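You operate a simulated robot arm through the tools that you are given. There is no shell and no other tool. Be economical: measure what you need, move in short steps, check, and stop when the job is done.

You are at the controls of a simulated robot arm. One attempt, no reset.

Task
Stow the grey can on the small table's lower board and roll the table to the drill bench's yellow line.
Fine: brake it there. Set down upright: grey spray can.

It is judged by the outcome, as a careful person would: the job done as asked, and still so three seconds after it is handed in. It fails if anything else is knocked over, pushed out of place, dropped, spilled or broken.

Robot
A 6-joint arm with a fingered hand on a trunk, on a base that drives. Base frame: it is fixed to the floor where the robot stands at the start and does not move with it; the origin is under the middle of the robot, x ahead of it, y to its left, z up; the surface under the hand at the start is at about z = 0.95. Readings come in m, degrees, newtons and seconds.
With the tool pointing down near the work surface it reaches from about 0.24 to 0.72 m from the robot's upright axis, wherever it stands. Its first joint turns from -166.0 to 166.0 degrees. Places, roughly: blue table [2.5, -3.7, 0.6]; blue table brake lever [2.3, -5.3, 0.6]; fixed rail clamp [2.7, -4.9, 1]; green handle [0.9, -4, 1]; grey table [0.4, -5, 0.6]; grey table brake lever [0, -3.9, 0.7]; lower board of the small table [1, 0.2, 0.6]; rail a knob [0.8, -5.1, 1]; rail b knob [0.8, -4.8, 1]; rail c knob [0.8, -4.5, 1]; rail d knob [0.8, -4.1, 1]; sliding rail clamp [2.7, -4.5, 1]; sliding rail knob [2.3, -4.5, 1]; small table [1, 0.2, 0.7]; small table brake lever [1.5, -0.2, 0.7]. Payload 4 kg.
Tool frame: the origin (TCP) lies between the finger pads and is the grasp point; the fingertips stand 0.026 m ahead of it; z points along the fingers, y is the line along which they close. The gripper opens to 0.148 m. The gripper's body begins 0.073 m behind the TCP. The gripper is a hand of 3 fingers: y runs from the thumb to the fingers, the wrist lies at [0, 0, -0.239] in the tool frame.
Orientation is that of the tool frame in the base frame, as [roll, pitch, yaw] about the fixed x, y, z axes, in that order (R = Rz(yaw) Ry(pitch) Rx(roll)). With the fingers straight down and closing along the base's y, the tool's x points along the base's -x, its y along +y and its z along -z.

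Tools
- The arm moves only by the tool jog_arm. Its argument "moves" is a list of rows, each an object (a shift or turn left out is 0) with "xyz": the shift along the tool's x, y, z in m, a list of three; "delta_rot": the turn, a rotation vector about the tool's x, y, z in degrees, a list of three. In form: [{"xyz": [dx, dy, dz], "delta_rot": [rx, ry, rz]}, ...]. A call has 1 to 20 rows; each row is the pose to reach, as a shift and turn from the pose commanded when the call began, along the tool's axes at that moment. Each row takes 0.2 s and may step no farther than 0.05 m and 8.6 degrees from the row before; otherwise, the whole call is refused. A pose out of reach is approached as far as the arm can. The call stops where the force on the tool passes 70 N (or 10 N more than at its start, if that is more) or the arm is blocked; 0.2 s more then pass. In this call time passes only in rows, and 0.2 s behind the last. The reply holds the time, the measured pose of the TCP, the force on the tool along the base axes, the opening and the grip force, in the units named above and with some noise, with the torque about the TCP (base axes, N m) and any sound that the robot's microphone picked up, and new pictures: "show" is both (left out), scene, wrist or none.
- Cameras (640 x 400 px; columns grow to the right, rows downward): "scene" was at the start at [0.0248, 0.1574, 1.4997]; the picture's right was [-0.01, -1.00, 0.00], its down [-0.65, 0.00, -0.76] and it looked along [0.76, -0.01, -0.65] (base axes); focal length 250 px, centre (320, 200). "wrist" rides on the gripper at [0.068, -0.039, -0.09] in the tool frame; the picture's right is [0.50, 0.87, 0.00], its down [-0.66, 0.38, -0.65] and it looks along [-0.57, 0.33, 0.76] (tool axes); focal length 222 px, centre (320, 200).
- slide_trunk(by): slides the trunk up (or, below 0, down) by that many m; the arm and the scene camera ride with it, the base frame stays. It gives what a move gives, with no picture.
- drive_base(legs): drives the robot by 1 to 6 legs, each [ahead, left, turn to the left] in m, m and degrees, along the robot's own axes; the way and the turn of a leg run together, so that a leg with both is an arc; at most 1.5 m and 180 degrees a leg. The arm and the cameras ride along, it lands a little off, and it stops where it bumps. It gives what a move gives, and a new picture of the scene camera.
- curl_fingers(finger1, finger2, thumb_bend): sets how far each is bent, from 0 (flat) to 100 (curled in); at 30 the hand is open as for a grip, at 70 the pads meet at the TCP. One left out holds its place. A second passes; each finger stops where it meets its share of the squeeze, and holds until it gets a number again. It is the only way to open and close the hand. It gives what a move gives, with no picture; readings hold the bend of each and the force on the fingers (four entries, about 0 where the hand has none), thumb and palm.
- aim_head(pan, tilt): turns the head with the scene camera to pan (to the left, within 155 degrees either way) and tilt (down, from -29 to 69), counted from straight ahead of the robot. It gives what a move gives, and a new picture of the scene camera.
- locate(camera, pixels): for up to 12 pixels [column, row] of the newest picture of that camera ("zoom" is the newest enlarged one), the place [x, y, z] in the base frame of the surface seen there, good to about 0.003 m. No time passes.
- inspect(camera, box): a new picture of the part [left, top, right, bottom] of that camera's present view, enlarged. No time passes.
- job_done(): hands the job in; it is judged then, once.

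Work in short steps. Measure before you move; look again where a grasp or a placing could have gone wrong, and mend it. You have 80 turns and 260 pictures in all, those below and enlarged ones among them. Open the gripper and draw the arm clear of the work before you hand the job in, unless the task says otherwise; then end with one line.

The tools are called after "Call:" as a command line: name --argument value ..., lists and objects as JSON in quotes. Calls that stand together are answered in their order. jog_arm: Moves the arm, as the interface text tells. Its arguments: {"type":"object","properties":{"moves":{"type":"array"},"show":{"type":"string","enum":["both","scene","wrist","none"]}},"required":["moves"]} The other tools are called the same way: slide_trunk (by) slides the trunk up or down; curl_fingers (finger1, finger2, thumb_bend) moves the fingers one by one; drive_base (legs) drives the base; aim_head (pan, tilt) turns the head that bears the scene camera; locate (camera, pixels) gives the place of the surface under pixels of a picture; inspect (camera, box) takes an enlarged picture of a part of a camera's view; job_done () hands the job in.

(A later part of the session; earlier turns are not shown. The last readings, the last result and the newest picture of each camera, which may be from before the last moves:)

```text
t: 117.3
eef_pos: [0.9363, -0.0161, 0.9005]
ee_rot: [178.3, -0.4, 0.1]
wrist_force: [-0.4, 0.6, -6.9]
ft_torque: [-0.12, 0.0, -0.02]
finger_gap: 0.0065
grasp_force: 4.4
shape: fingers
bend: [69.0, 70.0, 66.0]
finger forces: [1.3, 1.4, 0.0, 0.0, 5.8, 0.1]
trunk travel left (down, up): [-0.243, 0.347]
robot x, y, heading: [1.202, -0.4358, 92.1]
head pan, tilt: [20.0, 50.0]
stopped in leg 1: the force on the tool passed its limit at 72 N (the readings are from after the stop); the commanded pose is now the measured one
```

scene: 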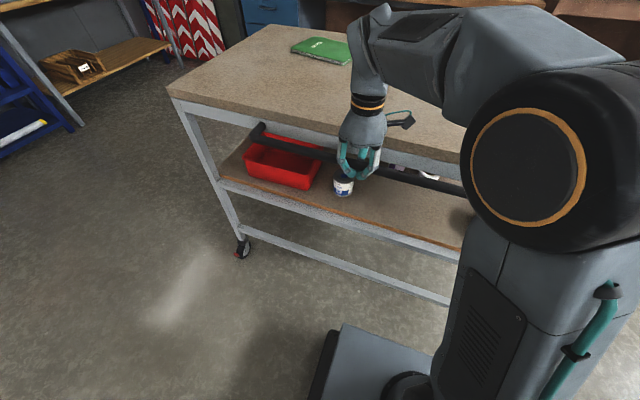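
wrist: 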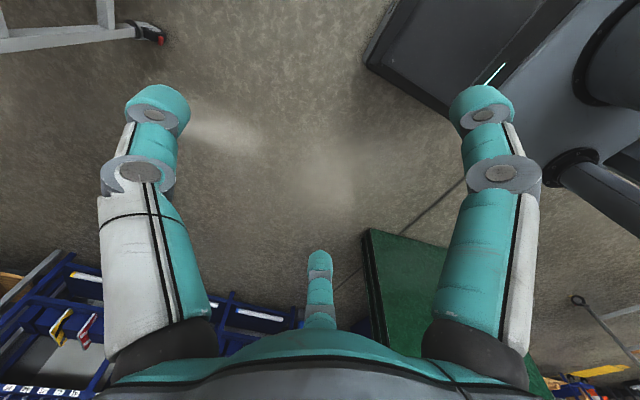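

Again stopped at 72 N. I check whether the lever is still at "Free" and whether something blocks the wheels.

Call:
aim_head --pan -45 --tilt 50

Call:
aim_head --pan 35 --tilt 55

```text
t: 118.7
eef_pos: [0.9361, -0.0155, 0.9028]
ee_rot: [178.4, -0.5, 0.3]
wrist_force: [-0.5, -1.0, -5.2]
ft_torque: [0.04, 0.02, 0.01]
finger_gap: 0.0075
grasp_force: 5.5
shape: fingers
bend: [68.0, 68.0, 68.0]
finger forces: [3.2, 3.1, 0.0, 0.1, 4.7, 0.1]
trunk travel left (down, up): [-0.243, 0.347]
robot x, y, heading: [1.2003, -0.4393, 91.9]
head pan, tilt: [-45.0, 50.0]
```

scene: 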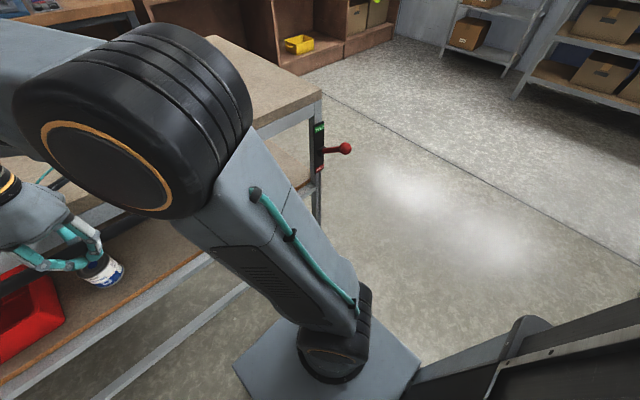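

```text
t: 120.2
eef_pos: [0.9365, -0.0162, 0.903]
ee_rot: [178.4, -0.4, 0.1]
wrist_force: [0.6, 0.1, -5.5]
ft_torque: [0.03, 0.0, 0.02]
finger_gap: 0.0077
grasp_force: 5.4
shape: fingers
bend: [68.0, 68.0, 68.0]
finger forces: [3.2, 3.1, 0.1, 0.0, 4.8, 0.0]
trunk travel left (down, up): [-0.243, 0.347]
robot x, y, heading: [1.1994, -0.4365, 91.9]
head pan, tilt: [35.0, 55.0]
```

scene: 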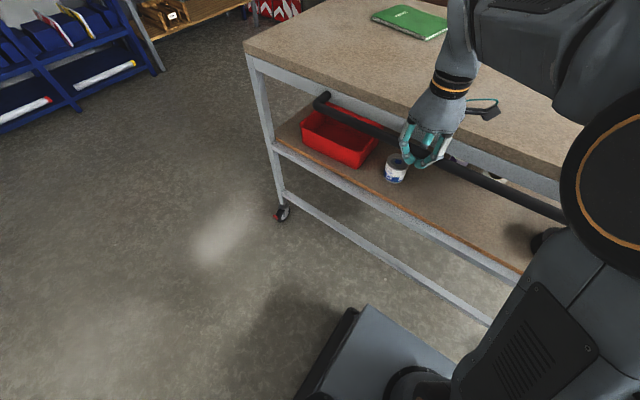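

Lever is still at "Free", nothing blocks; it's inertia. I try gentler, shorter legs.

Call:
drive_base --legs '[[0.04, -0.0013, 0], [0.05, -0.0016, 0], [0.05, -0.0016, 0], [0.05, -0.0016, 0], [0.05, -0.0016, 0], [0.05, -0.0016, 0]]'

```text
t: 123.7
eef_pos: [0.9371, 0.2786, 0.9034]
ee_rot: [178.5, -0.4, 0.3]
wrist_force: [-1.5, 13.9, 3.7]
ft_torque: [0.19, 0.0, 0.03]
finger_gap: 0.0135
grasp_force: 6.2
shape: fingers
bend: [70.0, 70.0, 65.0]
finger forces: [0.0, 0.0, 0.1, 0.0, 12.5, 0.0]
trunk travel left (down, up): [-0.243, 0.347]
robot x, y, heading: [1.1979, -0.147, 91.6]
head pan, tilt: [35.0, 55.0]
```

scene: 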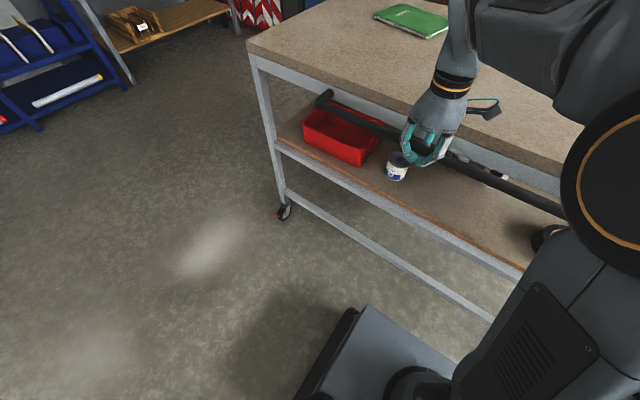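

That worked. I check near-face position and yaw, then continue.

Call:
locate --camera "scene" --pixels '[[252, 54], [290, 76], [340, 100], [390, 122], [500, 166], [530, 178]]'

Call:
drive_base --legs '[[0.04, -0.0012, 0], [0.05, -0.0015, 0], [0.05, -0.0015, 0], [0.05, -0.0015, 0], [0.05, -0.0015, 0], [0.05, -0.0015, 0]]'

```text
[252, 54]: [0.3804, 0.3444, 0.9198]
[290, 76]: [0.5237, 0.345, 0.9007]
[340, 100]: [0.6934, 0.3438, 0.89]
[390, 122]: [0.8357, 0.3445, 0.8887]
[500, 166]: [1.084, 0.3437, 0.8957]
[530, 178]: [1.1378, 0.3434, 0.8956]
```

```text
t: 127.2
eef_pos: [0.9373, 0.5715, 0.9037]
ee_rot: [178.7, -0.3, 0.1]
wrist_force: [-1.8, 14.3, 5.0]
ft_torque: [0.25, 0.02, 0.03]
finger_gap: 0.0139
grasp_force: 6.3
shape: fingers
bend: [70.0, 70.0, 65.0]
finger forces: [0.0, 0.0, 0.0, 0.0, 12.3, 0.0]
trunk travel left (down, up): [-0.243, 0.347]
robot x, y, heading: [1.2013, 0.146, 91.7]
head pan, tilt: [35.0, 55.0]
```

scene: 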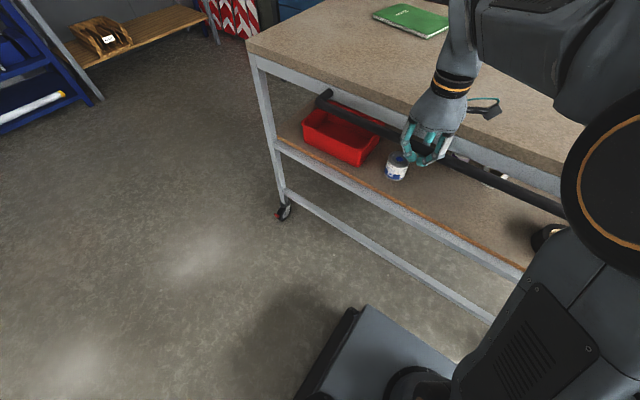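

Straight so far; near face now ≈0.637. I push 0.25 m more and then look at the line.

Call:
drive_base --legs '[[0.04, -0.0012, 0], [0.05, -0.0015, 0], [0.05, -0.0015, 0], [0.05, -0.0015, 0], [0.05, -0.0015, 0]]'

Call:
locate --camera "scene" --pixels '[[252, 54], [290, 76], [340, 100], [390, 122], [500, 166], [530, 178]]'

Call:
aim_head --pan -10 --tilt 38

Call:
aim_head --pan -40 --tilt 45

```text
t: 130.2
eef_pos: [0.9372, 0.8109, 0.9043]
ee_rot: [179.0, -0.4, 0.2]
wrist_force: [-0.3, 15.1, 4.4]
ft_torque: [0.22, 0.05, -0.04]
finger_gap: 0.0152
grasp_force: 6.8
shape: fingers
bend: [70.0, 70.0, 64.0]
finger forces: [0.0, 0.1, 0.0, 0.0, 13.4, 0.0]
trunk travel left (down, up): [-0.243, 0.347]
robot x, y, heading: [1.1977, 0.3879, 91.8]
head pan, tilt: [35.0, 55.0]
```

scene: 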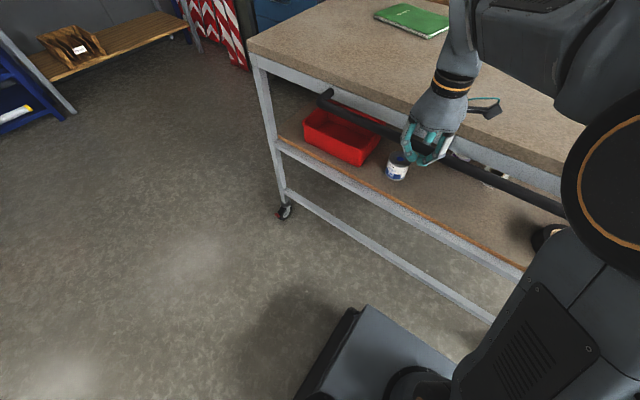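

```text
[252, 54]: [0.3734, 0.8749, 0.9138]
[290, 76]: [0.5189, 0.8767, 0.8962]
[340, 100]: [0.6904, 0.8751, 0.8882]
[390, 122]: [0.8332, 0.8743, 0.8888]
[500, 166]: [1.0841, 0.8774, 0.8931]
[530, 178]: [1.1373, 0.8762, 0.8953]
```

```text
t: 131.3
eef_pos: [0.9359, 0.8091, 0.9027]
ee_rot: [178.9, -0.4, 0.2]
wrist_force: [-1.0, -1.4, -3.2]
ft_torque: [0.0, 0.04, 0.01]
finger_gap: 0.0089
grasp_force: 5.8
shape: fingers
bend: [68.0, 68.0, 68.0]
finger forces: [3.4, 3.3, 0.1, 0.0, 5.5, 0.0]
trunk travel left (down, up): [-0.243, 0.347]
robot x, y, heading: [1.2004, 0.3862, 92.1]
head pan, tilt: [-10.0, 38.0]
```

scene: 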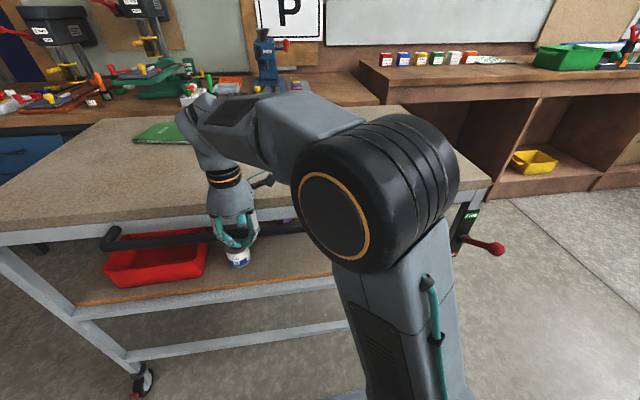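

```text
t: 132.3
eef_pos: [0.937, 0.8104, 0.9049]
ee_rot: [179.0, -0.4, 0.2]
wrist_force: [-0.6, -1.2, -3.8]
ft_torque: [-0.01, -0.02, 0.03]
finger_gap: 0.0088
grasp_force: 6.2
shape: fingers
bend: [68.0, 68.0, 67.0]
finger forces: [3.2, 3.1, 0.0, 0.0, 5.5, 0.1]
trunk travel left (down, up): [-0.243, 0.347]
robot x, y, heading: [1.2013, 0.3848, 91.8]
head pan, tilt: [-40.0, 45.0]
```

scene: 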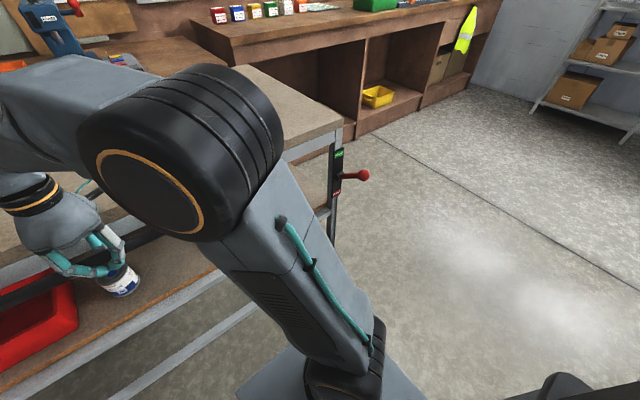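

Near face ≈0.876; I push the last ≈0.085 m and measure.

Call:
drive_base --legs '[[0.04, -0.0012, 0], [0.045, -0.0012, 0]]'

Call:
aim_head --pan -10 --tilt 38

Call:
locate --camera "scene" --pixels '[[100, 120], [420, 112], [20, 235], [310, 285], [488, 184], [110, 114]]'

```text
t: 133.7
eef_pos: [0.936, 0.8904, 0.9043]
ee_rot: [178.8, -0.4, 0.3]
wrist_force: [1.9, -13.1, -4.9]
ft_torque: [-0.03, -0.02, 0.01]
finger_gap: 0.0097
grasp_force: 8.0
shape: fingers
bend: [67.0, 67.0, 69.0]
finger forces: [7.1, 7.4, 0.0, 0.0, 2.1, 0.0]
trunk travel left (down, up): [-0.243, 0.347]
robot x, y, heading: [1.1991, 0.4695, 92.0]
head pan, tilt: [-40.0, 45.0]
```

scene: 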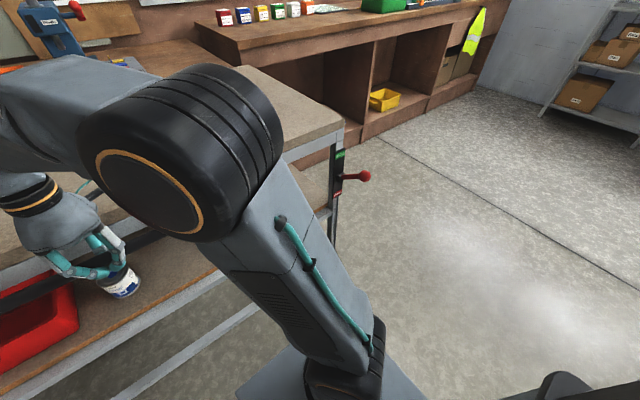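

```text
t: 134.6
eef_pos: [0.9364, 0.8911, 0.9035]
ee_rot: [178.8, -0.4, 0.3]
wrist_force: [1.3, -11.1, -4.3]
ft_torque: [-0.04, 0.0, -0.03]
finger_gap: 0.0094
grasp_force: 8.3
shape: fingers
bend: [67.0, 68.0, 69.0]
finger forces: [6.9, 7.2, 0.2, 0.0, 2.3, 0.0]
trunk travel left (down, up): [-0.243, 0.347]
robot x, y, heading: [1.2028, 0.4656, 91.8]
head pan, tilt: [-10.0, 38.0]
```

scene: 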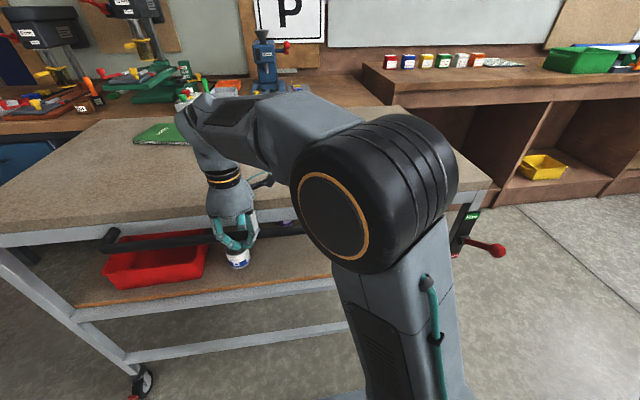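

```text
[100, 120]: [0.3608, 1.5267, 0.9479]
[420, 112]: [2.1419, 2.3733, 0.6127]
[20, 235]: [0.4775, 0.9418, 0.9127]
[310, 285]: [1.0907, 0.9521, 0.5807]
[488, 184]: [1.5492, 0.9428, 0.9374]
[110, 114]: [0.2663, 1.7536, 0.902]
```

Near face is 0.942, so the far edge is ≈1.51; I nudge another 0.03 to bring the edge onto the line (≈1.54).

Call:
drive_base --legs '[[0.03, -0.001, 0]]'

Call:
aim_head --pan -10 --tilt 40

Call:
locate --camera "scene" --pixels '[[20, 227], [60, 227], [487, 175], [305, 285], [490, 240]]'

```text
t: 135.4
eef_pos: [0.9344, 0.8941, 0.9033]
ee_rot: [177.3, -0.4, -0.1]
wrist_force: [7.0, -25.0, 3.2]
ft_torque: [0.4, -0.02, -0.07]
finger_gap: 0.0095
grasp_force: 16.4
shape: fingers
bend: [66.0, 67.0, 70.0]
finger forces: [7.5, 8.2, 0.1, 0.1, 17.0, 0.0]
trunk travel left (down, up): [-0.243, 0.347]
robot x, y, heading: [1.2017, 0.4819, 92.1]
head pan, tilt: [-10.0, 38.0]
stopped in leg 1: the force on the tool passed its limit at 91 N (the readings are from after the stop); the commanded pose is now the measured one
```

scene: 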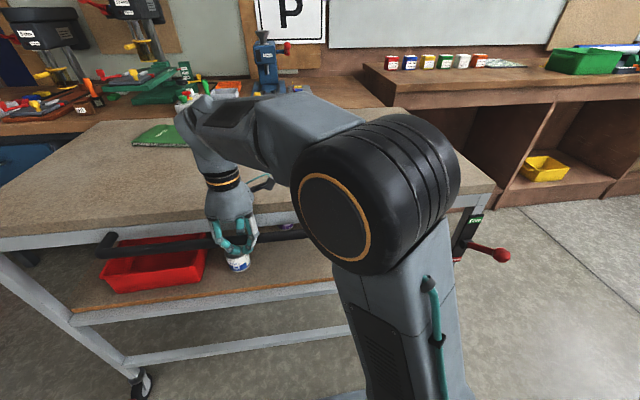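

```text
t: 136.1
eef_pos: [0.9347, 0.8954, 0.9035]
ee_rot: [177.3, -0.4, 0.0]
wrist_force: [6.7, -34.9, 2.2]
ft_torque: [0.66, -0.02, -0.09]
finger_gap: 0.0091
grasp_force: 22.3
shape: fingers
bend: [66.0, 67.0, 70.0]
finger forces: [9.0, 9.6, 0.0, 0.0, 26.0, 0.0]
trunk travel left (down, up): [-0.243, 0.347]
robot x, y, heading: [1.1999, 0.4811, 92.0]
head pan, tilt: [-10.0, 40.0]
```

scene: 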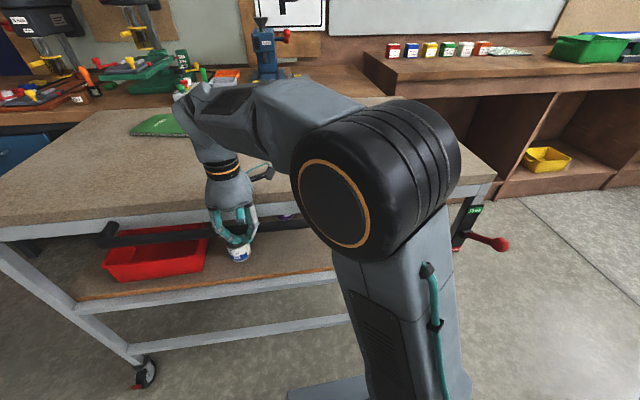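

```text
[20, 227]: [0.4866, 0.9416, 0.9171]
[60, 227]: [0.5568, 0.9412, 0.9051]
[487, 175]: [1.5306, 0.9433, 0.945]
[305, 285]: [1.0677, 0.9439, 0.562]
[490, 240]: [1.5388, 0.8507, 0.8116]
```

The table did not move this time and 35 N remain: it is up against something at far edge ≈1.512, within ~4 cm of the line. I relieve the push and open the hand, then inspect from the side.

Call:
drive_base --legs '[[-0.012, 0, 0]]'

Call:
curl_fingers --finger1 40 --finger2 40 --thumb_bend 52

Call:
slide_trunk --by 0.15

Call:
aim_head --pan -10 --tilt 40

```text
t: 136.8
eef_pos: [0.9352, 0.8876, 0.9023]
ee_rot: [177.5, -0.5, 0.0]
wrist_force: [1.2, 0.4, 1.9]
ft_torque: [-0.01, 0.01, 0.02]
finger_gap: 0.0077
grasp_force: 5.0
shape: fingers
bend: [68.0, 69.0, 68.0]
finger forces: [2.3, 2.6, 0.0, 0.1, 5.3, 0.0]
trunk travel left (down, up): [-0.243, 0.347]
robot x, y, heading: [1.2003, 0.4728, 91.9]
head pan, tilt: [-10.0, 40.0]
```

scene: 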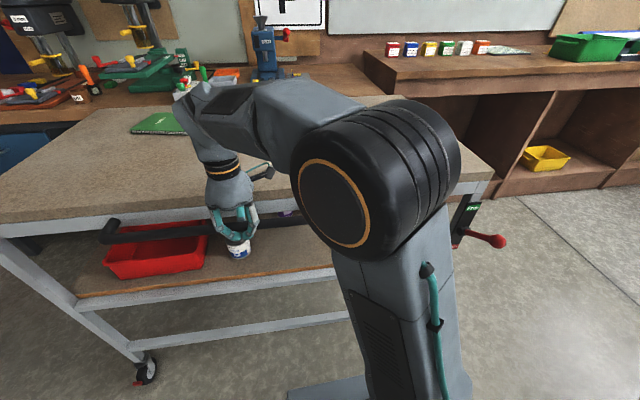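

```text
t: 137.8
eef_pos: [0.9347, 0.885, 0.9024]
ee_rot: [177.5, -0.4, 0.0]
wrist_force: [2.1, -18.7, -7.5]
ft_torque: [0.06, 0.06, -0.12]
finger_gap: 0.069
grasp_force: 9.6
shape: fingers
bend: [40.0, 40.0, 52.0]
finger forces: [0.1, 0.0, 0.0, 0.1, 19.1, 0.0]
trunk travel left (down, up): [-0.243, 0.347]
robot x, y, heading: [1.1981, 0.4718, 92.0]
head pan, tilt: [-10.0, 40.0]
```

```text
t: 139.6
eef_pos: [0.9355, 0.8872, 1.0527]
ee_rot: [177.6, -0.4, 0.0]
wrist_force: [1.4, 1.0, -1.0]
ft_torque: [0.01, 0.06, 0.0]
finger_gap: 0.0756
grasp_force: 0.0
shape: fingers
bend: [40.0, 40.0, 52.0]
finger forces: [0.0, 0.1, 0.0, 0.0, 0.1, 0.1]
trunk travel left (down, up): [-0.393, 0.197]
robot x, y, heading: [1.2021, 0.47, 92.1]
head pan, tilt: [-10.0, 40.0]
```

```text
t: 140.2
eef_pos: [0.9346, 0.887, 1.0523]
ee_rot: [177.6, -0.4, 0.1]
wrist_force: [1.2, 0.6, 0.1]
ft_torque: [0.01, 0.01, -0.01]
finger_gap: 0.0754
grasp_force: 0.1
shape: fingers
bend: [40.0, 40.0, 52.0]
finger forces: [0.0, 0.0, 0.0, 0.0, 0.0, 0.0]
trunk travel left (down, up): [-0.393, 0.197]
robot x, y, heading: [1.1963, 0.4704, 91.9]
head pan, tilt: [-10.0, 40.0]
```

scene: 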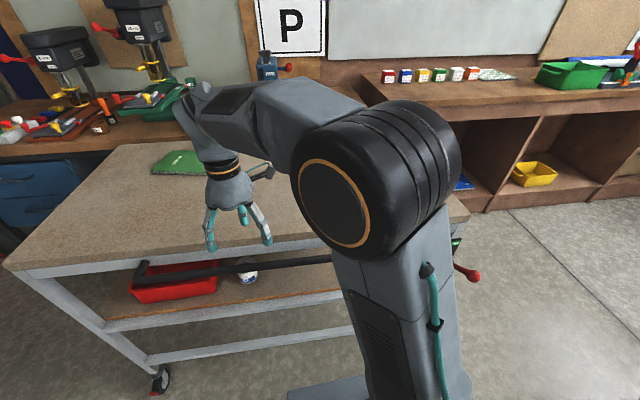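

Hand is free. I measure the table edges and the bench gap now.

Call:
locate --camera "scene" --pixels '[[118, 146], [126, 144], [150, 143], [8, 266], [60, 268], [105, 138], [60, 152], [190, 140], [468, 213], [120, 132]]'

Call:
inspect --camera "scene" --box '[0, 60, 220, 220]'

```text
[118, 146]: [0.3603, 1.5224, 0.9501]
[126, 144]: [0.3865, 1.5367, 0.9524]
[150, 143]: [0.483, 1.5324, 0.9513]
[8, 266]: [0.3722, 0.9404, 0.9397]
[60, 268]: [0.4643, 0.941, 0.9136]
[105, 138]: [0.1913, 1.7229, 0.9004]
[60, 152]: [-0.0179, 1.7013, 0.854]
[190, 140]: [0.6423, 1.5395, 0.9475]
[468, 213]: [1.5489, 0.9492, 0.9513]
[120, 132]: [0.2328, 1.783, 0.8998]
```

```text
2.50 times, centred on (110, 140) of scene
```

zoom: 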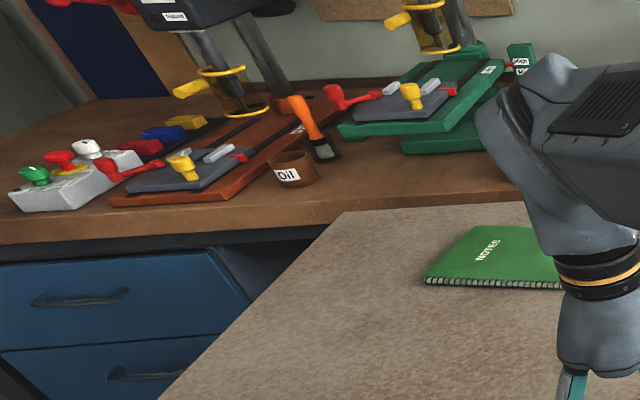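

The table top actually reaches y≥1.54, i.e. the far edge is on the line; the notebook and bench items stand as before. Now I back off 0.15 m and shift right 0.6 m to the brake lever.

Call:
drive_base --legs '[[-0.15, 0, 0], [0, -0.6, 0]]'

Call:
aim_head --pan 30 --tilt 45

```text
t: 144.5
eef_pos: [1.5378, 0.7553, 1.0525]
ee_rot: [177.6, -0.4, -0.5]
wrist_force: [0.1, 0.0, 0.0]
ft_torque: [0.0, 0.03, 0.02]
finger_gap: 0.0757
grasp_force: 0.1
shape: fingers
bend: [40.0, 40.0, 52.0]
finger forces: [0.1, 0.0, 0.0, 0.0, 0.0, 0.1]
trunk travel left (down, up): [-0.393, 0.197]
robot x, y, heading: [1.8002, 0.3364, 91.3]
head pan, tilt: [-10.0, 40.0]
```

scene: 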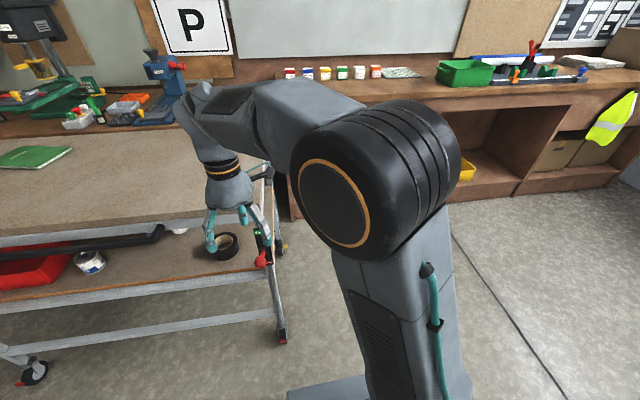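

```text
t: 145.6
eef_pos: [1.5378, 0.7539, 1.0524]
ee_rot: [177.6, -0.4, -0.6]
wrist_force: [-0.4, 0.1, 0.4]
ft_torque: [-0.01, 0.02, 0.02]
finger_gap: 0.0755
grasp_force: 0.1
shape: fingers
bend: [40.0, 40.0, 52.0]
finger forces: [0.0, 0.0, 0.0, 0.0, 0.0, 0.1]
trunk travel left (down, up): [-0.393, 0.197]
robot x, y, heading: [1.8005, 0.3399, 91.3]
head pan, tilt: [30.0, 45.0]
```

scene: 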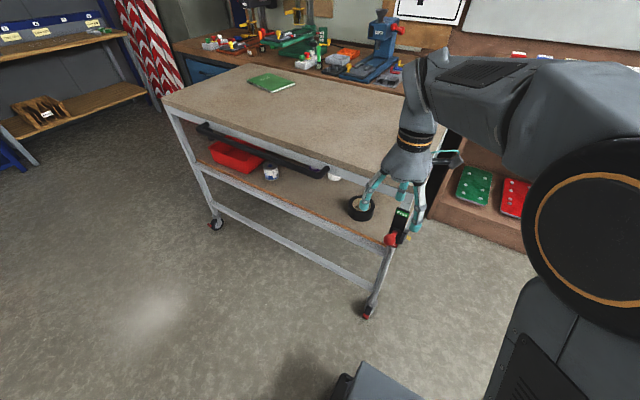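

I see the red knob at (390,239). I measure it, the table's edges, and close the fingers into a pinch for pushing.

Call:
locate --camera "scene" --pixels '[[390, 237], [390, 242], [387, 239], [404, 214], [178, 108], [350, 172], [248, 67], [300, 75], [400, 96], [214, 224], [367, 312]]'

Call:
curl_fingers --finger1 72 --finger2 72 --thumb_bend 72

Call:
inspect --camera "scene" --box '[330, 130, 480, 330]'

```text
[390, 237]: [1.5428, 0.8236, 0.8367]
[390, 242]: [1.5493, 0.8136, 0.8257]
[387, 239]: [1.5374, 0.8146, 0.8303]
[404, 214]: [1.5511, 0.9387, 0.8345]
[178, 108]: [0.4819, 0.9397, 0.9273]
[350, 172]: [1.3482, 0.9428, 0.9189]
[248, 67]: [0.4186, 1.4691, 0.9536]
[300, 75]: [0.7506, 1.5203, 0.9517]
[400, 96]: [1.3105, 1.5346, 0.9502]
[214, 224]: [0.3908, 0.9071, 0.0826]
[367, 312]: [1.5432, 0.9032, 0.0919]
```

```text
t: 146.6
eef_pos: [1.5381, 0.754, 1.0518]
ee_rot: [177.6, -0.5, -0.6]
wrist_force: [-0.2, -0.3, 0.6]
ft_torque: [-0.01, -0.02, 0.01]
finger_gap: 0.0
grasp_force: 0.1
shape: fingers
bend: [71.0, 71.0, 72.0]
finger forces: [0.1, 0.0, 0.0, 0.0, 0.0, 0.0]
trunk travel left (down, up): [-0.393, 0.197]
robot x, y, heading: [1.7931, 0.3364, 91.4]
head pan, tilt: [30.0, 45.0]
```

```text
2.00 times, centred on (405, 230) of scene
```

zoom: 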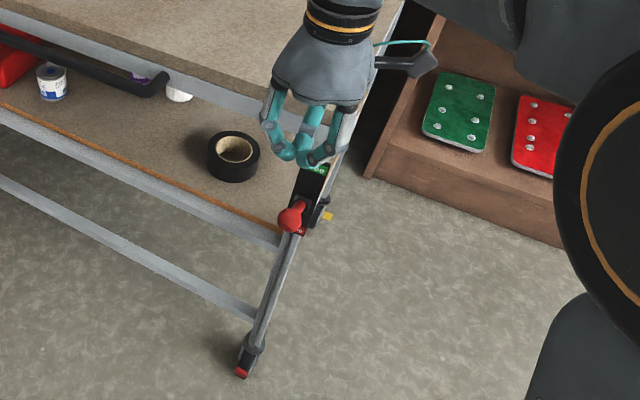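

Knob centre ≈(1.543,0.82,0.825). Before lowering I check where the wrist parts lie relative to the table top, then move ahead 0.06.

Call:
locate --camera "scene" --pixels '[[418, 75], [430, 58], [410, 105], [412, 140], [440, 100], [470, 75]]'

Call:
drive_base --legs '[[0.058, -0.005, 0]]'

Call:
slide_trunk --by -0.14

Call:
inspect --camera "scene" --box '[330, 60, 510, 260]'

```text
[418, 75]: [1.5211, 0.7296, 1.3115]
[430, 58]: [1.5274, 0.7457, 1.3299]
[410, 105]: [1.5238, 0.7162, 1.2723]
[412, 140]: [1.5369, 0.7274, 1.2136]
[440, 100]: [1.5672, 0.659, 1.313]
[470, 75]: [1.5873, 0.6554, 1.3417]
```

```text
t: 147.5
eef_pos: [1.5428, 0.8135, 1.0529]
ee_rot: [177.5, -0.4, -0.6]
wrist_force: [-0.6, 1.3, -0.2]
ft_torque: [0.02, -0.01, -0.01]
finger_gap: 0.0
grasp_force: 0.1
shape: fingers
bend: [71.0, 71.0, 72.0]
finger forces: [0.0, 0.1, 0.1, 0.0, 0.1, 0.0]
trunk travel left (down, up): [-0.393, 0.197]
robot x, y, heading: [1.8059, 0.3971, 91.2]
head pan, tilt: [30.0, 45.0]
```

scene: 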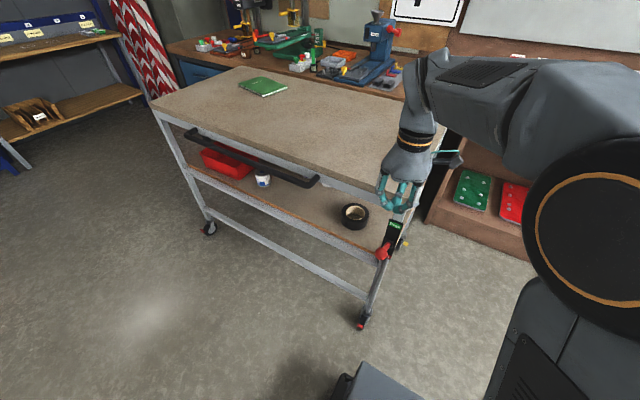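

```text
t: 149.2
eef_pos: [1.5414, 0.8123, 0.9118]
ee_rot: [177.6, -0.4, -0.6]
wrist_force: [-0.1, 0.6, 0.3]
ft_torque: [-0.02, 0.02, -0.02]
finger_gap: 0.0
grasp_force: 0.0
shape: fingers
bend: [71.0, 71.0, 72.0]
finger forces: [0.0, 0.0, 0.0, 0.1, 0.0, 0.1]
trunk travel left (down, up): [-0.253, 0.337]
robot x, y, heading: [1.8003, 0.3952, 91.6]
head pan, tilt: [30.0, 45.0]
```

```text
2.00 times, centred on (420, 160) of scene
```

zoom: 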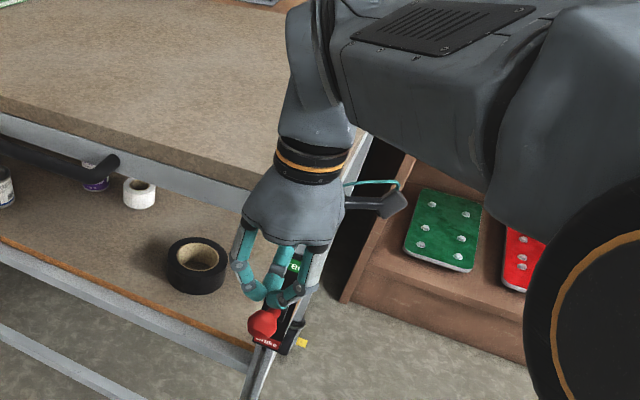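

The pinched tips are right above the red knob. I lower in small steps, watching the force.

Call:
slide_trunk --by -0.05

Call:
slide_trunk --by -0.04

Call:
inspect --camera "scene" --box '[330, 60, 510, 260]'

```text
t: 150.1
eef_pos: [1.542, 0.8125, 0.8626]
ee_rot: [177.6, -0.4, -0.6]
wrist_force: [-0.4, 0.4, -0.2]
ft_torque: [0.03, 0.02, -0.05]
finger_gap: 0.0
grasp_force: 0.1
shape: fingers
bend: [71.0, 71.0, 72.0]
finger forces: [0.0, 0.0, 0.0, 0.1, 0.0, 0.1]
trunk travel left (down, up): [-0.203, 0.387]
robot x, y, heading: [1.7999, 0.3964, 91.7]
head pan, tilt: [30.0, 45.0]
```

```text
t: 150.9
eef_pos: [1.5415, 0.8115, 0.8222]
ee_rot: [177.6, -0.5, -0.6]
wrist_force: [-0.4, -13.9, 6.8]
ft_torque: [-0.43, -0.03, -0.05]
finger_gap: 0.0009
grasp_force: 9.4
shape: fingers
bend: [66.0, 66.0, 76.0]
finger forces: [7.0, 5.9, 0.1, 0.0, 6.3, 0.1]
trunk travel left (down, up): [-0.163, 0.427]
robot x, y, heading: [1.7984, 0.3937, 91.2]
head pan, tilt: [30.0, 45.0]
```

```text
2.00 times, centred on (420, 160) of scene
```

zoom: 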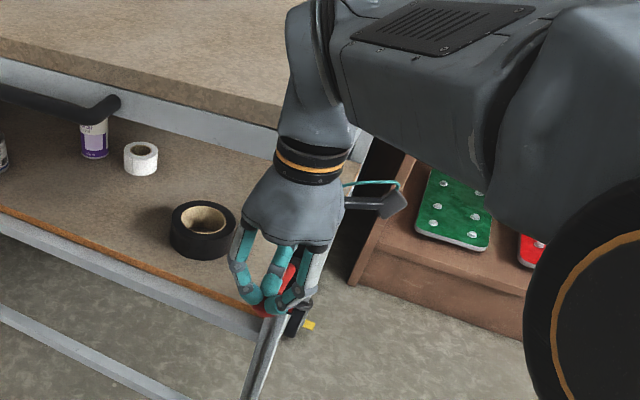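

The tips slid to the knob's outer side (force −14 N in y). I lift, move 0.032 m further in to press on the lever's shaft, and lower again.

Call:
slide_trunk --by 0.08

Call:
drive_base --legs '[[0.032, 0, 0]]'

Call:
slide_trunk --by -0.07

Call:
inspect --camera "scene" --box '[330, 60, 510, 260]'

```text
t: 152.1
eef_pos: [1.5423, 0.8129, 0.9027]
ee_rot: [177.5, -0.4, -0.7]
wrist_force: [-0.5, -0.3, 0.5]
ft_torque: [-0.01, 0.02, -0.02]
finger_gap: 0.0
grasp_force: 0.1
shape: fingers
bend: [68.0, 68.0, 73.0]
finger forces: [0.0, 0.0, 0.0, 0.0, 0.0, 0.0]
trunk travel left (down, up): [-0.243, 0.347]
robot x, y, heading: [1.8019, 0.3928, 91.4]
head pan, tilt: [30.0, 45.0]
```

```text
t: 152.9
eef_pos: [1.5408, 0.8448, 0.9021]
ee_rot: [177.6, -0.4, -0.6]
wrist_force: [0.4, -1.0, -0.2]
ft_torque: [0.02, 0.01, 0.01]
finger_gap: 0.0001
grasp_force: 0.0
shape: fingers
bend: [68.0, 68.0, 73.0]
finger forces: [0.1, 0.0, 0.1, 0.1, 0.0, 0.0]
trunk travel left (down, up): [-0.243, 0.347]
robot x, y, heading: [1.7997, 0.4264, 91.4]
head pan, tilt: [30.0, 45.0]
```

scene: 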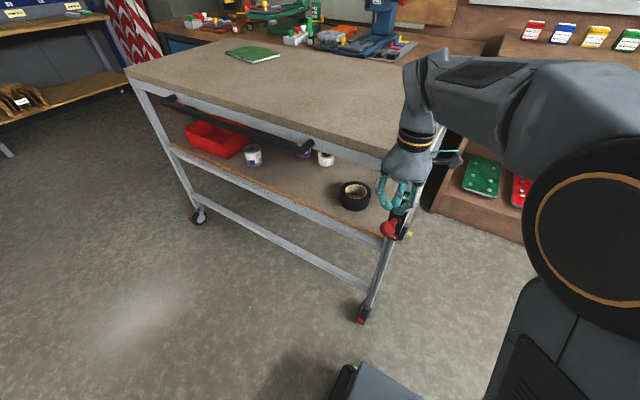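

```text
t: 154.0
eef_pos: [1.541, 0.8444, 0.8328]
ee_rot: [177.7, -0.5, -0.6]
wrist_force: [0.5, 2.4, 0.0]
ft_torque: [0.08, -0.02, 0.0]
finger_gap: 0.0
grasp_force: 0.1
shape: fingers
bend: [71.0, 68.0, 73.0]
finger forces: [0.0, 0.1, 0.0, 0.1, 0.1, 0.1]
trunk travel left (down, up): [-0.173, 0.417]
robot x, y, heading: [1.8043, 0.4289, 91.2]
head pan, tilt: [30.0, 45.0]
```

```text
2.00 times, centred on (420, 160) of scene
```

zoom: 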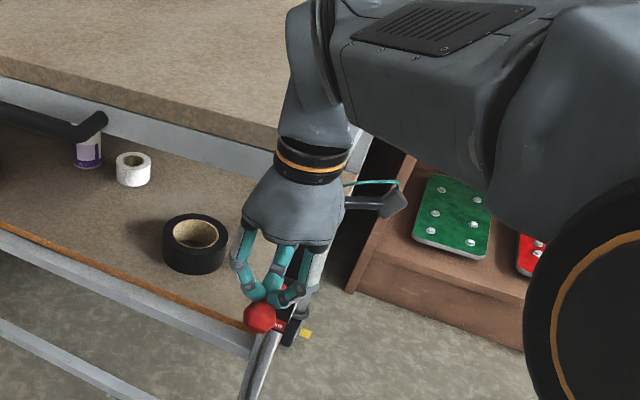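

The tips are now just touching the shaft with the knob outside. I push down further.

Call:
slide_trunk --by -0.04

Call:
slide_trunk --by -0.03

Call:
inspect --camera "scene" --box '[330, 60, 510, 260]'

```text
t: 154.9
eef_pos: [1.5407, 0.8443, 0.7916]
ee_rot: [177.5, -0.4, -0.7]
wrist_force: [0.0, -1.0, -0.3]
ft_torque: [-0.05, 0.02, 0.01]
finger_gap: 0.0001
grasp_force: 0.0
shape: fingers
bend: [71.0, 68.0, 73.0]
finger forces: [0.0, 0.1, 0.0, 0.0, 0.0, 0.1]
trunk travel left (down, up): [-0.133, 0.457]
robot x, y, heading: [1.8018, 0.4263, 91.3]
head pan, tilt: [30.0, 45.0]
```

```text
t: 155.6
eef_pos: [1.5409, 0.8451, 0.762]
ee_rot: [177.7, -0.4, -0.6]
wrist_force: [0.2, -0.1, -0.2]
ft_torque: [0.03, -0.02, 0.0]
finger_gap: 0.0
grasp_force: 0.0
shape: fingers
bend: [71.0, 68.0, 73.0]
finger forces: [0.0, 0.0, 0.0, 0.1, 0.0, 0.0]
trunk travel left (down, up): [-0.103, 0.487]
robot x, y, heading: [1.8023, 0.4276, 91.6]
head pan, tilt: [30.0, 45.0]
```

```text
2.00 times, centred on (420, 160) of scene
```

zoom: 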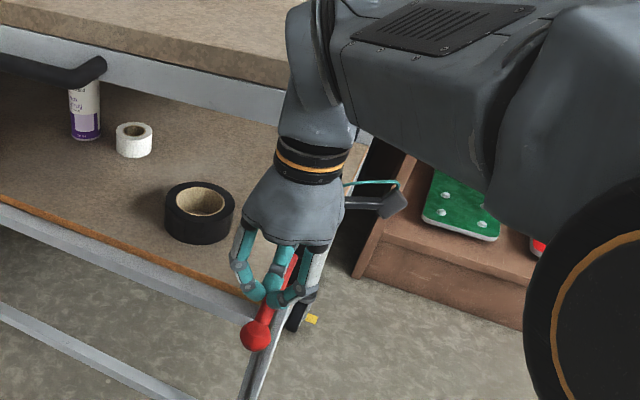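

The lever has swung down ahead of the tips. I continue a little until I feel the stop.

Call:
slide_trunk --by -0.03

Call:
slide_trunk --by -0.01

Call:
inspect --camera "scene" --box '[330, 60, 510, 260]'

```text
t: 156.4
eef_pos: [1.5406, 0.8448, 0.7323]
ee_rot: [177.7, -0.5, -0.6]
wrist_force: [-0.5, 0.1, 0.6]
ft_torque: [-0.01, -0.02, -0.02]
finger_gap: 0.0
grasp_force: 0.1
shape: fingers
bend: [71.0, 68.0, 73.0]
finger forces: [0.0, 0.0, 0.0, 0.0, 0.0, 0.0]
trunk travel left (down, up): [-0.073, 0.517]
robot x, y, heading: [1.8013, 0.4253, 91.2]
head pan, tilt: [30.0, 45.0]
```

```text
t: 156.9
eef_pos: [1.5412, 0.8449, 0.7254]
ee_rot: [177.8, -0.3, -0.6]
wrist_force: [1.5, -1.1, 26.6]
ft_torque: [-0.19, -0.1, 0.02]
finger_gap: 0.0
grasp_force: 22.7
shape: fingers
bend: [72.0, 71.0, 73.0]
finger forces: [20.6, 8.4, 0.0, 0.0, 15.7, 0.1]
trunk travel left (down, up): [-0.063, 0.527]
robot x, y, heading: [1.8033, 0.4266, 91.4]
head pan, tilt: [30.0, 45.0]
```

```text
2.00 times, centred on (420, 160) of scene
```

zoom: 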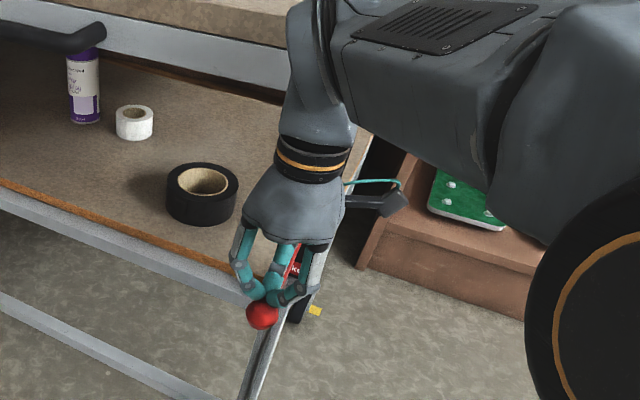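

The stop is felt (27 N up) with the lever fully down. I lift off, back away and inspect lever, can, line and surroundings.

Call:
slide_trunk --by 0.3

Call:
drive_base --legs '[[-0.3, 0, 0]]'

Call:
inspect --camera "scene" --box '[100, 60, 460, 300]'

Call:
inspect --camera "scene" --box '[330, 140, 450, 300]'

```text
t: 159.9
eef_pos: [1.5412, 0.8454, 1.0226]
ee_rot: [177.5, -0.4, -0.7]
wrist_force: [-0.4, 0.2, -0.4]
ft_torque: [-0.02, -0.01, -0.04]
finger_gap: 0.0
grasp_force: 0.1
shape: fingers
bend: [71.0, 68.0, 73.0]
finger forces: [0.0, 0.0, 0.0, 0.0, 0.0, 0.1]
trunk travel left (down, up): [-0.363, 0.227]
robot x, y, heading: [1.8019, 0.4281, 91.5]
head pan, tilt: [30.0, 45.0]
```

```text
t: 162.0
eef_pos: [1.5504, 0.549, 1.0217]
ee_rot: [177.7, -0.5, -0.8]
wrist_force: [-0.7, -0.5, -0.5]
ft_torque: [-0.01, 0.0, 0.03]
finger_gap: 0.0001
grasp_force: 0.1
shape: fingers
bend: [71.0, 68.0, 73.0]
finger forces: [0.0, 0.0, 0.0, 0.1, 0.1, 0.1]
trunk travel left (down, up): [-0.363, 0.227]
robot x, y, heading: [1.8092, 0.1296, 91.2]
head pan, tilt: [30.0, 45.0]
```

scene: 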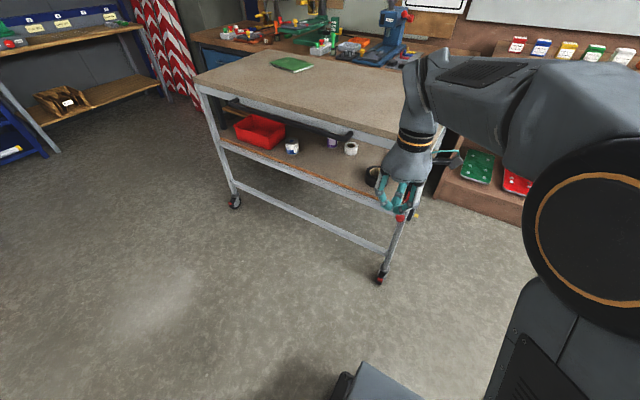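

```text
1.67 times, centred on (280, 180) of scene
```

zoom: 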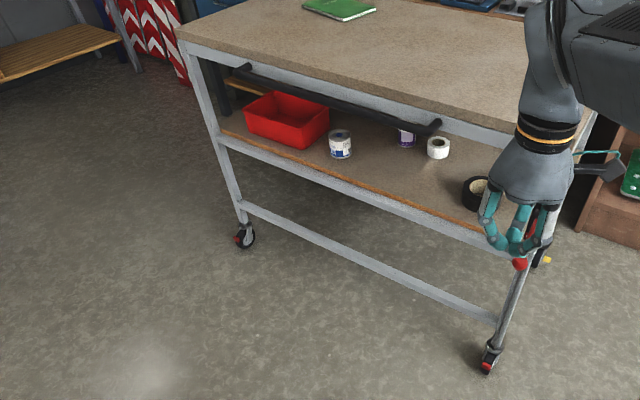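

```text
2.50 times, centred on (390, 220) of scene
```

zoom: 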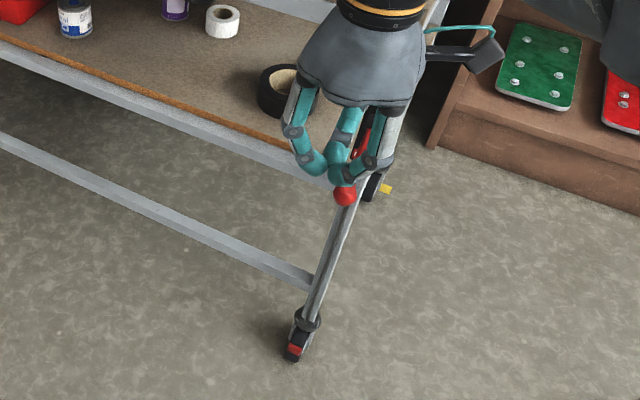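

I open the hand and move right to see the table's right end, lever label and line.

Call:
curl_fingers --finger1 30 --finger2 30 --thumb_bend 30

Call:
drive_base --legs '[[0, -0.6, 0]]'

Call:
aim_head --pan 42 --tilt 42

Call:
inspect --camera "scene" --box '[200, 80, 420, 260]'

```text
t: 163.0
eef_pos: [1.5487, 0.5487, 1.0226]
ee_rot: [177.6, -0.4, -0.9]
wrist_force: [0.0, -0.2, -0.4]
ft_torque: [-0.01, 0.03, 0.01]
finger_gap: 0.1266
grasp_force: 0.0
shape: fingers
bend: [30.0, 30.0, 30.0]
finger forces: [0.0, 0.0, 0.0, 0.0, 0.1, 0.0]
trunk travel left (down, up): [-0.363, 0.227]
robot x, y, heading: [1.8062, 0.1282, 91.2]
head pan, tilt: [30.0, 45.0]
```

```text
t: 166.4
eef_pos: [2.157, 0.5601, 1.0224]
ee_rot: [177.5, -0.4, -1.2]
wrist_force: [0.3, 0.0, 0.1]
ft_torque: [0.02, 0.0, -0.01]
finger_gap: 0.1268
grasp_force: 0.0
shape: fingers
bend: [30.0, 30.0, 30.0]
finger forces: [0.0, 0.0, 0.0, 0.0, 0.0, 0.0]
trunk travel left (down, up): [-0.363, 0.227]
robot x, y, heading: [2.4146, 0.1384, 90.7]
head pan, tilt: [30.0, 45.0]
```

scene: 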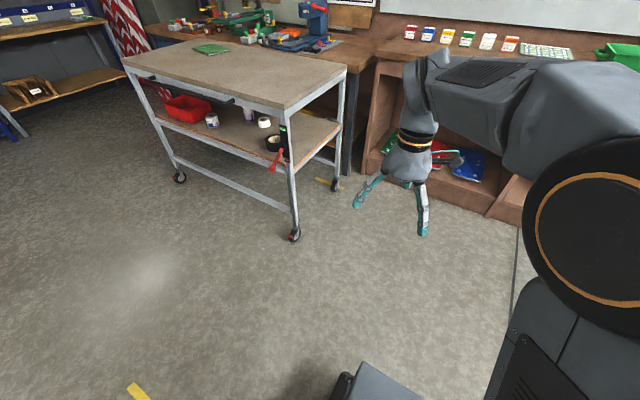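

```text
t: 167.1
eef_pos: [2.1581, 0.5595, 1.023]
ee_rot: [177.6, -0.4, -1.2]
wrist_force: [0.3, 0.2, -0.1]
ft_torque: [-0.02, -0.04, 0.0]
finger_gap: 0.1264
grasp_force: 0.1
shape: fingers
bend: [30.0, 30.0, 30.0]
finger forces: [0.0, 0.0, 0.0, 0.1, 0.0, 0.0]
trunk travel left (down, up): [-0.363, 0.227]
robot x, y, heading: [2.4143, 0.1398, 90.9]
head pan, tilt: [42.0, 42.0]
```

scene: 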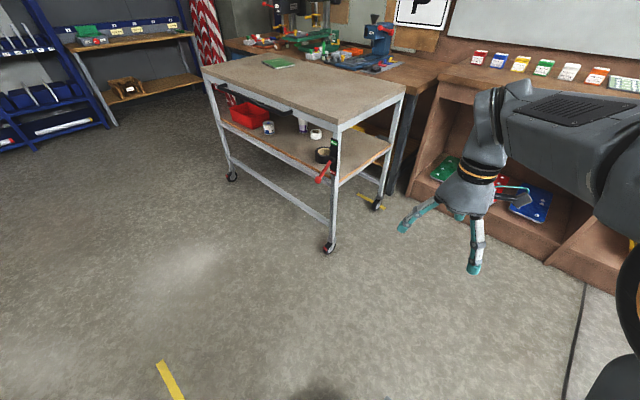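

```text
2.22 times, centred on (310, 170) of scene
```

zoom: 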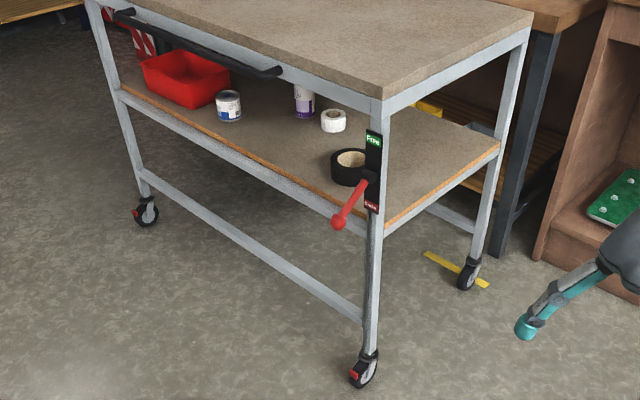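

The far wheel stands right on the yellow line and the lever is at "Brake". I drive left past the table to check the can from the other end.

Call:
drive_base --legs '[[0, 1.4, 0], [0, 1.1, 0]]'

Call:
aim_head --pan -25 --tilt 30

```text
t: 179.0
eef_pos: [-0.2519, 0.5366, 1.0226]
ee_rot: [177.6, -0.4, -2.3]
wrist_force: [-0.6, 0.2, 0.4]
ft_torque: [0.0, 0.0, 0.04]
finger_gap: 0.1265
grasp_force: 0.0
shape: fingers
bend: [30.0, 30.0, 30.0]
finger forces: [0.0, 0.1, 0.1, 0.1, 0.1, 0.0]
trunk travel left (down, up): [-0.363, 0.227]
robot x, y, heading: [-0.0047, 0.1104, 89.3]
head pan, tilt: [42.0, 42.0]
```

scene: 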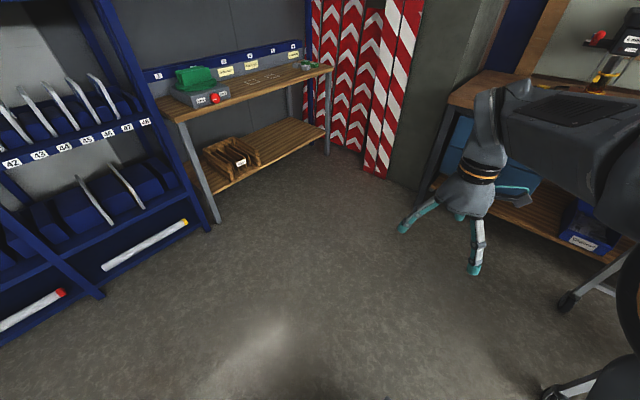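

```text
t: 180.3
eef_pos: [-0.2521, 0.5364, 1.0225]
ee_rot: [177.6, -0.3, -2.3]
wrist_force: [0.4, -0.8, 0.1]
ft_torque: [0.04, 0.01, 0.03]
finger_gap: 0.1264
grasp_force: 0.0
shape: fingers
bend: [30.0, 30.0, 30.0]
finger forces: [0.0, 0.0, 0.1, 0.0, 0.1, 0.0]
trunk travel left (down, up): [-0.363, 0.227]
robot x, y, heading: [-0.0006, 0.105, 89.7]
head pan, tilt: [-25.0, 30.0]
```

scene: 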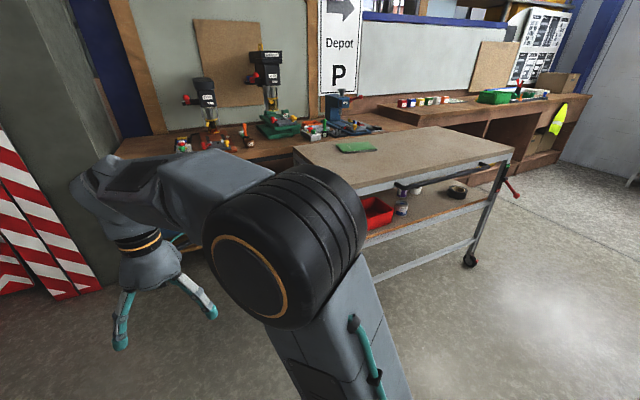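

The shoulder hides the board; I shift left 0.35 m more and lower the head view.

Call:
drive_base --legs '[[0, 0.3, 0]]'

Call:
slide_trunk --by -0.25

Call:
aim_head --pan -45 --tilt 25

```text
t: 182.4
eef_pos: [-0.5459, 0.5382, 1.0215]
ee_rot: [177.6, -0.5, -2.3]
wrist_force: [-0.6, -0.1, -0.3]
ft_torque: [-0.01, 0.03, 0.01]
finger_gap: 0.1267
grasp_force: 0.0
shape: fingers
bend: [30.0, 30.0, 30.0]
finger forces: [0.1, 0.0, 0.0, 0.0, 0.0, 0.0]
trunk travel left (down, up): [-0.363, 0.227]
robot x, y, heading: [-0.2991, 0.1125, 89.7]
head pan, tilt: [-25.0, 30.0]
```

scene: 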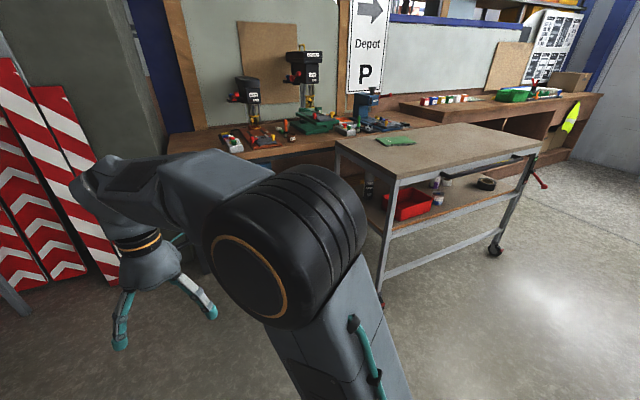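

```text
t: 184.9
eef_pos: [-0.5455, 0.5378, 0.7728]
ee_rot: [177.6, -0.4, -2.3]
wrist_force: [-0.5, 0.6, 0.1]
ft_torque: [0.02, -0.03, 0.01]
finger_gap: 0.1265
grasp_force: 0.1
shape: fingers
bend: [30.0, 30.0, 30.0]
finger forces: [0.0, 0.1, 0.0, 0.0, 0.0, 0.0]
trunk travel left (down, up): [-0.113, 0.477]
robot x, y, heading: [-0.2955, 0.1087, 89.6]
head pan, tilt: [-25.0, 30.0]
```

```text
t: 185.8
eef_pos: [-0.5446, 0.5375, 0.7725]
ee_rot: [177.6, -0.4, -2.3]
wrist_force: [-0.1, 0.0, -0.2]
ft_torque: [-0.03, 0.03, -0.01]
finger_gap: 0.1266
grasp_force: 0.0
shape: fingers
bend: [30.0, 30.0, 30.0]
finger forces: [0.0, 0.1, 0.0, 0.1, 0.1, 0.1]
trunk travel left (down, up): [-0.113, 0.477]
robot x, y, heading: [-0.297, 0.1132, 89.7]
head pan, tilt: [-45.0, 25.0]
```

scene: 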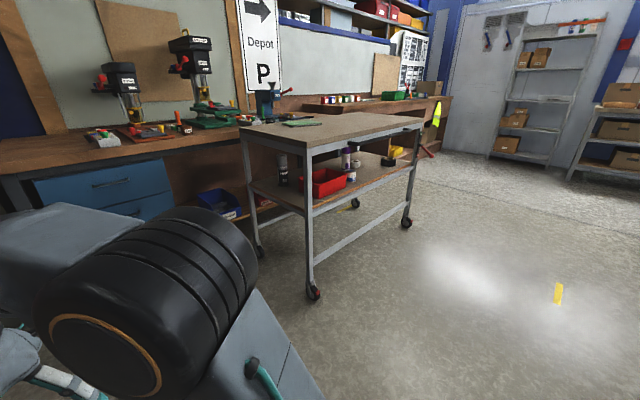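

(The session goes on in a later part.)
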